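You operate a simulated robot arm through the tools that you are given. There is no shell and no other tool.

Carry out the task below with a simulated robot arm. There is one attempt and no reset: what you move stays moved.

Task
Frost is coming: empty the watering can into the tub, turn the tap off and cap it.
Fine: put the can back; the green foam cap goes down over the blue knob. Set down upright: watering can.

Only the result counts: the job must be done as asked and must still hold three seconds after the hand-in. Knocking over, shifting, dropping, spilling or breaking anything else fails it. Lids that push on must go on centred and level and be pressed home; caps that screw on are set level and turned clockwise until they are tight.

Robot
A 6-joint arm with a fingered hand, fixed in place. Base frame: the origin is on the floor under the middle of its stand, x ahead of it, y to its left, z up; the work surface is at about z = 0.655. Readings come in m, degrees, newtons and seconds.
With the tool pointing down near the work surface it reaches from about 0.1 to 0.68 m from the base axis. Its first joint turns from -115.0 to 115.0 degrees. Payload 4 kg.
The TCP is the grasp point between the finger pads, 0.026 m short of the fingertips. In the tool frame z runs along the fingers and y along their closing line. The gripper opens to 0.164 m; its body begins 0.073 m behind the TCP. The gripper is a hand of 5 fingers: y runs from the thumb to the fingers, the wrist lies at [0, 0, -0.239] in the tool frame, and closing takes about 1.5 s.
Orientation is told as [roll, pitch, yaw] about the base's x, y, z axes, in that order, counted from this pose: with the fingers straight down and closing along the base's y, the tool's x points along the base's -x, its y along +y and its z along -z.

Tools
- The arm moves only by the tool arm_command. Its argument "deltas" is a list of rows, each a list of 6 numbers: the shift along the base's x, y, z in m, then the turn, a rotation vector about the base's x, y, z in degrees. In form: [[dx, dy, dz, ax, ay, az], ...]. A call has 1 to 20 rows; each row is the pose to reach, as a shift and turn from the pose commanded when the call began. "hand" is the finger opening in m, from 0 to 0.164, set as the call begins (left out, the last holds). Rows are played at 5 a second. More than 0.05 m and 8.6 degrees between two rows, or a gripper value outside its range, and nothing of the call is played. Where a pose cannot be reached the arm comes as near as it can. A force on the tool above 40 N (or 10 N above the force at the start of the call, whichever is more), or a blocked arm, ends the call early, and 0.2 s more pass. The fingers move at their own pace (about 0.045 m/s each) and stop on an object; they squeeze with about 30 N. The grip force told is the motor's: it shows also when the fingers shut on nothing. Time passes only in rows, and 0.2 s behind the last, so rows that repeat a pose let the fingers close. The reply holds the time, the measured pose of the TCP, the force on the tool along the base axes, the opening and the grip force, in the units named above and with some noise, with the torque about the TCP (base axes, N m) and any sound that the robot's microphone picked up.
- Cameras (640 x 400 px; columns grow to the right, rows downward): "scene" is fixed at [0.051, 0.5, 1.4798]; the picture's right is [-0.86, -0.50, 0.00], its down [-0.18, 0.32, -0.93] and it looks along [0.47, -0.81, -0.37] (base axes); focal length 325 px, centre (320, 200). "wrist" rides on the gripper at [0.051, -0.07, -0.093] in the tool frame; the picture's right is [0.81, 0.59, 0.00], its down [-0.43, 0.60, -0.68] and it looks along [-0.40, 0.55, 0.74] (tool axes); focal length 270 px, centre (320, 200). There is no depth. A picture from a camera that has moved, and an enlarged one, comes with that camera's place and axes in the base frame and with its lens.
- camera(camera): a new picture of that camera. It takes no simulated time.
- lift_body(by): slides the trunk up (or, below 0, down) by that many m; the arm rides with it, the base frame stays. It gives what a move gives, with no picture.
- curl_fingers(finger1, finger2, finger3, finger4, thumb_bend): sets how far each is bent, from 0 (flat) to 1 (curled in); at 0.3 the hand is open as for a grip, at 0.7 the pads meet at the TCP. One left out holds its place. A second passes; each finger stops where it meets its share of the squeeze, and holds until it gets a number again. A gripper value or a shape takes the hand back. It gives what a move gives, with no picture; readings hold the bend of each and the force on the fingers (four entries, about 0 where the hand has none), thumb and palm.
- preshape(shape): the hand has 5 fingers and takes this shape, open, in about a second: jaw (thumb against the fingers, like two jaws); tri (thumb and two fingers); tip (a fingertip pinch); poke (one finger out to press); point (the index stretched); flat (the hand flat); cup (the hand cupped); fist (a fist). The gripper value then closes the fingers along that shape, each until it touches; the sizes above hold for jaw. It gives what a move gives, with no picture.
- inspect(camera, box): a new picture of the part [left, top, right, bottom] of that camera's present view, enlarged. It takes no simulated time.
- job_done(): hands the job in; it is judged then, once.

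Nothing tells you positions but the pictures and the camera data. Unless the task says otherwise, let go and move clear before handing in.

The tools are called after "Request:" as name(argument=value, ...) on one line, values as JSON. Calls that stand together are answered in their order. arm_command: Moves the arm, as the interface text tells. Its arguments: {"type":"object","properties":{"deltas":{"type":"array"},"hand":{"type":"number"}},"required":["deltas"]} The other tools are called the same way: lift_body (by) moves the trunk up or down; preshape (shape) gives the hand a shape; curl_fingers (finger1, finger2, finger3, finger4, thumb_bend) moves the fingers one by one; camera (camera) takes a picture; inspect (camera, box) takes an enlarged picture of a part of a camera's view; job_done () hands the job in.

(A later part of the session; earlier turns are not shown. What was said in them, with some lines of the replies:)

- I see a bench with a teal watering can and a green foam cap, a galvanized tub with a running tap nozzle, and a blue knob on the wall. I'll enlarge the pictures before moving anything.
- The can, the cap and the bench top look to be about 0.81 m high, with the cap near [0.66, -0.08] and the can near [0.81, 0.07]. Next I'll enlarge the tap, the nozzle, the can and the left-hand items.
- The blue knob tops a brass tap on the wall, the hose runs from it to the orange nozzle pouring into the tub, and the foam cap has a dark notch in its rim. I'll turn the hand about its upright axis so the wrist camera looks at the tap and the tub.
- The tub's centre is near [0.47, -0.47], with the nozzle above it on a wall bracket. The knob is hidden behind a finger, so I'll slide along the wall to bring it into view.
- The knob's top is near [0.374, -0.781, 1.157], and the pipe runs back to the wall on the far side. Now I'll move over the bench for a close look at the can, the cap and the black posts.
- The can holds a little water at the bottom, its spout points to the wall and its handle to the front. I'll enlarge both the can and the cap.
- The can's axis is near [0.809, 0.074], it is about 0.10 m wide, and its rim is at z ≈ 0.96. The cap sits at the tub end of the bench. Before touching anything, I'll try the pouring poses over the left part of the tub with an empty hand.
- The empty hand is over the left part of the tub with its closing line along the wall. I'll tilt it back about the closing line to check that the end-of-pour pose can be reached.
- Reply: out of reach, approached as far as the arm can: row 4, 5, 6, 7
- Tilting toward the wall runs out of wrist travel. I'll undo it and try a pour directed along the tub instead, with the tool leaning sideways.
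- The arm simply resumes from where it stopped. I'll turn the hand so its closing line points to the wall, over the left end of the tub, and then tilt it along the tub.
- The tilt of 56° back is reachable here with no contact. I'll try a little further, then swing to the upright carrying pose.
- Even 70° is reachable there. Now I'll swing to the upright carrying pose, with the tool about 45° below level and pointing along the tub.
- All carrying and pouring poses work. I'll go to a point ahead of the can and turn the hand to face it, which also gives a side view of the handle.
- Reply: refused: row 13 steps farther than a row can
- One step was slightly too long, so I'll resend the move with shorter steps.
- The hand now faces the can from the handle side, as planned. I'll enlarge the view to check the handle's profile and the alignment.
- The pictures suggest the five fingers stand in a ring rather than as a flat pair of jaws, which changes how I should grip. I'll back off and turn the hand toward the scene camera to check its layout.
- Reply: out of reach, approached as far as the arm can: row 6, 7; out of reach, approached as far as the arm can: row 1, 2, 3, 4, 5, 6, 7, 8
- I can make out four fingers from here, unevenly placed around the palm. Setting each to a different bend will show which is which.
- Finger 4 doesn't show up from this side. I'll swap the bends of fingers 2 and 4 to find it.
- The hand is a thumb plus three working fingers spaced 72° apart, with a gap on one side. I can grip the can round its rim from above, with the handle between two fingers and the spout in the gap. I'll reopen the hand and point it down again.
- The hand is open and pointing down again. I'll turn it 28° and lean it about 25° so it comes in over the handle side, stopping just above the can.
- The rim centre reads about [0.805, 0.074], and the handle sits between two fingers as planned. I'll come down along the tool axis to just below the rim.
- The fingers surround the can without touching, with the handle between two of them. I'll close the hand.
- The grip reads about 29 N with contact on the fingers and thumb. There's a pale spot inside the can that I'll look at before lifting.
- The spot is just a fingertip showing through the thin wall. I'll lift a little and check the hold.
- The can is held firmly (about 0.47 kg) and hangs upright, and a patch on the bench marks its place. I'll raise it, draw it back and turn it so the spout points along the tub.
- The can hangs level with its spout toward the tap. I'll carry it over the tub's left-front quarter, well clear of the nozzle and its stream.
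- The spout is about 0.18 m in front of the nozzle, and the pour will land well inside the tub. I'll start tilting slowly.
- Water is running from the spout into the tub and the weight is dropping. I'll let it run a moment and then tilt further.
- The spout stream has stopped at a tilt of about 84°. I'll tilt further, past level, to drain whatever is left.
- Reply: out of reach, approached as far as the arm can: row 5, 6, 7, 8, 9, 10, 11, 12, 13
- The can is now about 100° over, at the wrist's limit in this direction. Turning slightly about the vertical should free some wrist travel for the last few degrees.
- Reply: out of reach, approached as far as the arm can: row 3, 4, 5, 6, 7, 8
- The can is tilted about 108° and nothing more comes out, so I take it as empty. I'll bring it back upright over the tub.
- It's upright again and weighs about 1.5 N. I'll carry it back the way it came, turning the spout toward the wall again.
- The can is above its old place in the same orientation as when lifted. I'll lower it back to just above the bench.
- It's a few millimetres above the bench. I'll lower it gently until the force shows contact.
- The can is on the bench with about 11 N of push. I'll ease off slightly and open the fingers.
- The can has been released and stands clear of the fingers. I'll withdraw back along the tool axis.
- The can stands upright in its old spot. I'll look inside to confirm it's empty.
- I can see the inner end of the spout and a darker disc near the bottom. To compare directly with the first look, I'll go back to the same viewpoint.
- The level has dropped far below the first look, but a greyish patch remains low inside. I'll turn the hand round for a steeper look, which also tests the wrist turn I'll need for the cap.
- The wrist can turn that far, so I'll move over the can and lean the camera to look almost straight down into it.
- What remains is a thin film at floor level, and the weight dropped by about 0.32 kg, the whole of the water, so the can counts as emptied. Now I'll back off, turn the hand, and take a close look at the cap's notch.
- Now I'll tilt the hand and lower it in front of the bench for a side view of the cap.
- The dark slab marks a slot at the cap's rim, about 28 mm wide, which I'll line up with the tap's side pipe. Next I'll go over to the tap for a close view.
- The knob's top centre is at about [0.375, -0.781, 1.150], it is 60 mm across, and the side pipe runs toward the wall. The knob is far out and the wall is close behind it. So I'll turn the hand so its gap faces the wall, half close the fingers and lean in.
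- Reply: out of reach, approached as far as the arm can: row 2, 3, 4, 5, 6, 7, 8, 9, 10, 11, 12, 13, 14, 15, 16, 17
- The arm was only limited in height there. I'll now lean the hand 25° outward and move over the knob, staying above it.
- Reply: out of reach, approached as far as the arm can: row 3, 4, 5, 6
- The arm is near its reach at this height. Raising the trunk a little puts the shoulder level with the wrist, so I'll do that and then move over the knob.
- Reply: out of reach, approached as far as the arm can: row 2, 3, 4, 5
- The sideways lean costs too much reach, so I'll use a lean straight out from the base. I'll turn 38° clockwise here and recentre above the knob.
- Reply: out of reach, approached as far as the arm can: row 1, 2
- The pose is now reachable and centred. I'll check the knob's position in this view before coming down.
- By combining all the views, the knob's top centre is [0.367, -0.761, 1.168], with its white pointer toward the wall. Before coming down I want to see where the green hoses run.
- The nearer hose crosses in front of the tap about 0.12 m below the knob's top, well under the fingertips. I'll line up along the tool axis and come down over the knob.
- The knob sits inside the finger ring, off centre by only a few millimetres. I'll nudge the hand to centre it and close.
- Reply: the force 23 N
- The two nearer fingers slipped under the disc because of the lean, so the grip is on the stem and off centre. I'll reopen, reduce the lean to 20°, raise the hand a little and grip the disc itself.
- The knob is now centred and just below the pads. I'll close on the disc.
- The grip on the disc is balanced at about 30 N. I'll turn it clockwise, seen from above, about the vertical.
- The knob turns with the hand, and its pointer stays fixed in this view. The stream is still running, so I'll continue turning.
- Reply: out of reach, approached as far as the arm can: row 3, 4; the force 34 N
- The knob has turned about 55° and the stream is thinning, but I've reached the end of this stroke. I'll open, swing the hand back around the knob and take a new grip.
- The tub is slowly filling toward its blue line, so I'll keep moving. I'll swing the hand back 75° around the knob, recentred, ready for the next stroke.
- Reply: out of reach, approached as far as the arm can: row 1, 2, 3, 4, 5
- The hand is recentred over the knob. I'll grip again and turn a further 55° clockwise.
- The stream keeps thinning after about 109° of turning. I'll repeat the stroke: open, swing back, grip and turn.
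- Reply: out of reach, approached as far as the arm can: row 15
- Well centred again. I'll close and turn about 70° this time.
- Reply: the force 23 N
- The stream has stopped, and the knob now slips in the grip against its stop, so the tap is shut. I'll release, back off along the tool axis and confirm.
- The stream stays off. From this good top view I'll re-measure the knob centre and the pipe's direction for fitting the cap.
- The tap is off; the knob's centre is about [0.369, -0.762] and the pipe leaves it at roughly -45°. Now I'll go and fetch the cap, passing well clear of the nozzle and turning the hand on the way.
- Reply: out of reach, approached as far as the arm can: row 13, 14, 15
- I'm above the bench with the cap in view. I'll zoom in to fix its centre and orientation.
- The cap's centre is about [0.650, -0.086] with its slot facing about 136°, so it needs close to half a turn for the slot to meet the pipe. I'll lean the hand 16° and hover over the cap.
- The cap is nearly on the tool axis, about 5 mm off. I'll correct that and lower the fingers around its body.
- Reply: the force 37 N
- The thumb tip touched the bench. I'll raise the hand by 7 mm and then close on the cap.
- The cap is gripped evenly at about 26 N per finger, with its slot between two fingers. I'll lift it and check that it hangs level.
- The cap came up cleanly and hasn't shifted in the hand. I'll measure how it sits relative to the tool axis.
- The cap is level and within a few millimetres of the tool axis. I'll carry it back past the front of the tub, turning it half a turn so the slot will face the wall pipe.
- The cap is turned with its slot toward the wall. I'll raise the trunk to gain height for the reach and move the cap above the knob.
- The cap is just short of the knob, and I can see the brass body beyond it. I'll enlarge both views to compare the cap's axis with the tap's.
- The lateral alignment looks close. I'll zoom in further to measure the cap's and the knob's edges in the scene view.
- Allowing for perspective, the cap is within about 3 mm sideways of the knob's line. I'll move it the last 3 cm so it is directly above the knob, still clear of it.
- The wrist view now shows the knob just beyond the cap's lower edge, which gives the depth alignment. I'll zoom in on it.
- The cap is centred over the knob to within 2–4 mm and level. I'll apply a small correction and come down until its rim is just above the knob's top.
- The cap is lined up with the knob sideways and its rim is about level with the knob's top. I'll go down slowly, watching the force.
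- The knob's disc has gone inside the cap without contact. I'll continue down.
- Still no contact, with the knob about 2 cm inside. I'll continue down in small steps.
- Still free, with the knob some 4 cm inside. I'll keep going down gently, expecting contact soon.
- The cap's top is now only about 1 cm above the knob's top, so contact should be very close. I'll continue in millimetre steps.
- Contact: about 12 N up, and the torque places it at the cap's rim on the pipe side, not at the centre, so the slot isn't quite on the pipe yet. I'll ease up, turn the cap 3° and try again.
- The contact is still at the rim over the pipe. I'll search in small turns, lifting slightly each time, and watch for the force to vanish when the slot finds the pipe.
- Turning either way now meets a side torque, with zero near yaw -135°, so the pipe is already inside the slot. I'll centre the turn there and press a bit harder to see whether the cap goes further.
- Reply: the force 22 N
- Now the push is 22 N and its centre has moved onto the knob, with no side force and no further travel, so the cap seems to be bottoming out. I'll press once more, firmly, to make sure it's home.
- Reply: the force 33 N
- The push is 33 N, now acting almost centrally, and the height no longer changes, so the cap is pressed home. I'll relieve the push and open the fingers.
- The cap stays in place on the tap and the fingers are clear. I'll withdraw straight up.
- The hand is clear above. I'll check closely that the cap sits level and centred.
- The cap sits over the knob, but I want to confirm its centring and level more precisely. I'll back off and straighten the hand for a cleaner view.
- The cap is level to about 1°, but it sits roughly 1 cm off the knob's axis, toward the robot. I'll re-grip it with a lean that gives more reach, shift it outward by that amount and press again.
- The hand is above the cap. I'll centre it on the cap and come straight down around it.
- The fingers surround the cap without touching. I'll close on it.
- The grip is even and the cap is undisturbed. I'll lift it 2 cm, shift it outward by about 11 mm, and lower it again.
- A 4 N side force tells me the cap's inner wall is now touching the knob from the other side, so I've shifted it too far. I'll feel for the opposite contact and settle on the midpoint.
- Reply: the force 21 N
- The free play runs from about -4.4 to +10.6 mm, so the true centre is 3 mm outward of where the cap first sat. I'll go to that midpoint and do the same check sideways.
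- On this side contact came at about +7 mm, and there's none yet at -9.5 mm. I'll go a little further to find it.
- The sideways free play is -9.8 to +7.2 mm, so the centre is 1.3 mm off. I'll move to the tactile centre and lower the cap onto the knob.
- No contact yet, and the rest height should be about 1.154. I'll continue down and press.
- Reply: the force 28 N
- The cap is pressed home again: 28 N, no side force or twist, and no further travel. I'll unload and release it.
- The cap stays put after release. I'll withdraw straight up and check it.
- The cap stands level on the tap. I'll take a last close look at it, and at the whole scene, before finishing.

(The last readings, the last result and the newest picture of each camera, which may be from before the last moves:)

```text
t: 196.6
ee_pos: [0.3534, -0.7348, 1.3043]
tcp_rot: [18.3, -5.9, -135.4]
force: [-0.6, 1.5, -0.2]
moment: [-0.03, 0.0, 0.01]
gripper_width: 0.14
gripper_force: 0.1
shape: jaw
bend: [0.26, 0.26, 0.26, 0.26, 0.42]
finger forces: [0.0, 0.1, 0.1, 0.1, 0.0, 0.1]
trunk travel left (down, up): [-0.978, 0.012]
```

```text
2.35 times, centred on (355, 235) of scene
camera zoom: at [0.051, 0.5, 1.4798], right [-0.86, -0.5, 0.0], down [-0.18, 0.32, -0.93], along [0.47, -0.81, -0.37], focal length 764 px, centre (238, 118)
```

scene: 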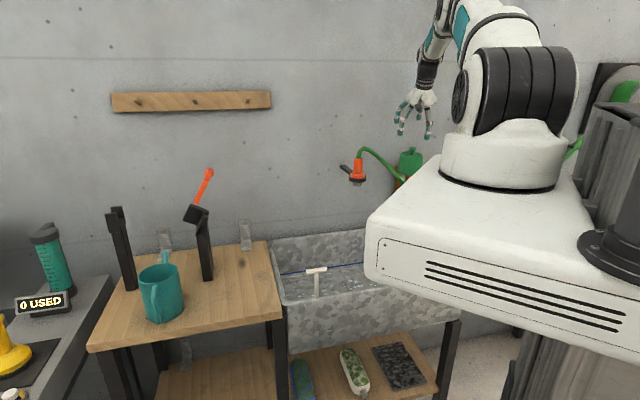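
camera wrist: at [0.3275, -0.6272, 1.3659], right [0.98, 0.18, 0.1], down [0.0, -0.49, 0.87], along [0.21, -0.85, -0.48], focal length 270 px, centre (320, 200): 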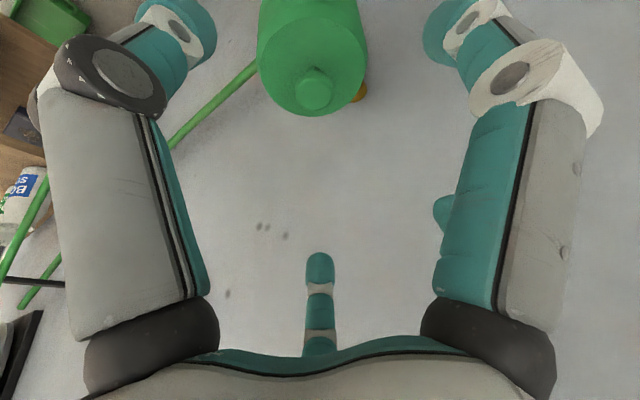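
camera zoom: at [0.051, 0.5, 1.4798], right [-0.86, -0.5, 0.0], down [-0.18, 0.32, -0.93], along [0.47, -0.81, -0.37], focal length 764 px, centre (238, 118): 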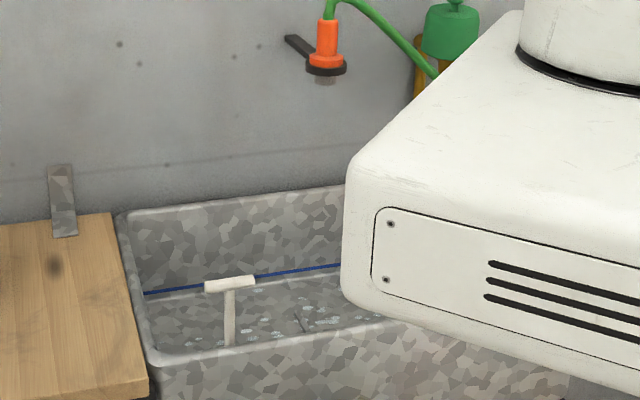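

Everything is in place: the can is upright in its old spot, the stream is off, and the cap is seated level over the knob. I'll move the arm well clear before handing in.

Request:
arm_command(deltas=[[-0.012, 0.04, 0.0, 0, 0, 0], [-0.024, 0.08, 0.0, 0, 0, 0], [-0.036, 0.12, 0.0, 0, 0, 0], [-0.048, 0.16, 0.0, 0, 0, 0], [-0.06, 0.2, 0.0, 0, 0, 0], [-0.06, 0.24, 0.0, 0, 0, 0], [-0.06, 0.28, 0.0, 0, 0, 0], [-0.06, 0.28, 0.0, 0, 0, 0], [-0.06, 0.28, 0.0, 0, 0, 0], [-0.06, 0.28, 0.0, 0, 0, 0]])

Request:
camera(camera="scene")

Request:
inspect(camera="scene", box=[340, 120, 440, 210])

```text
t: 198.8
ee_pos: [0.2926, -0.4577, 1.3055]
tcp_rot: [18.1, -5.8, -135.5]
force: [-0.2, -0.1, 0.4]
moment: [-0.01, -0.01, -0.01]
gripper_width: 0.1397
gripper_force: 0.0
shape: jaw
bend: [0.26, 0.26, 0.26, 0.26, 0.42]
finger forces: [0.0, 0.0, 0.0, 0.0, 0.0, 0.1]
trunk travel left (down, up): [-0.978, 0.012]
```

```text
taken
```

scene: 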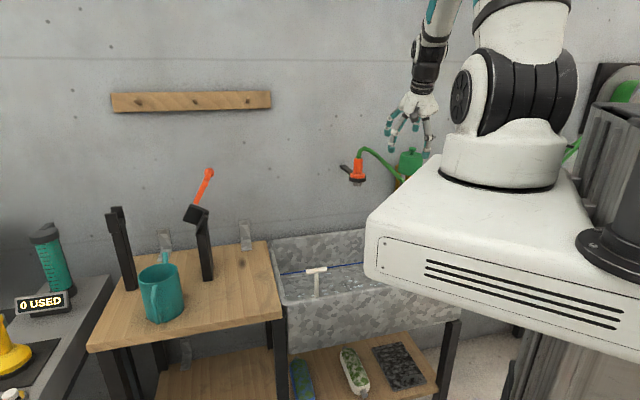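

```text
4.44 times, centred on (390, 165) of scene
camera zoom: at [0.051, 0.5, 1.4798], right [-0.86, -0.5, 0.0], down [-0.18, 0.32, -0.93], along [0.47, -0.81, -0.37], focal length 1443 px, centre (9, 356)
```

zoom: 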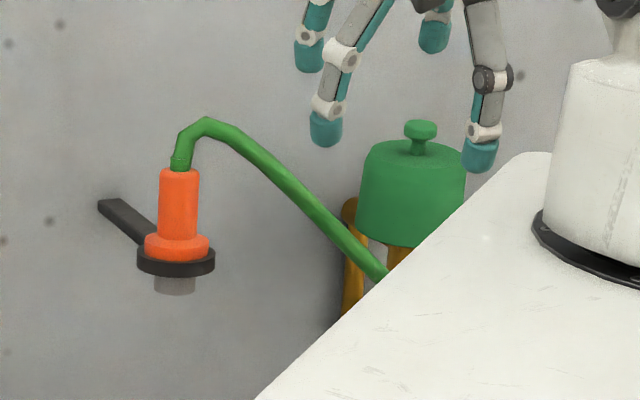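

The hand is clear, the nozzle is dry, the cap sits level over the blue knob, and the emptied can stands upright back in its place. I'm handing the job in.

Request:
job_done()

```text
The job is handed in.
```

I emptied the watering can into the tub, turned the tap off and pressed the foam cap home over the blue knob. I've handed the job in; no verdict came back.

- **Watering can:** I poured it into the tub, tilting it to about 108°, until the stream stopped. The weight on the hand dropped by about 0.32 kg. A thin film still shows at the bottom; I took that as empty and did not pour again. The can is back upright where it stood.
- **Tap:** I turned the blue knob clockwise until it hit its stop. The stream from the nozzle stopped and stayed off.
- **Cap:** It first went on a few millimetres off centre, so I gripped it again. I felt for the clearance on each side, set it at the midpoint and pressed it down with about 28 N until it stopped moving. It looks level, and its slot faces the wall pipe.

The hand is open and clear of the cap. I saw no spills, and nothing else looked moved.
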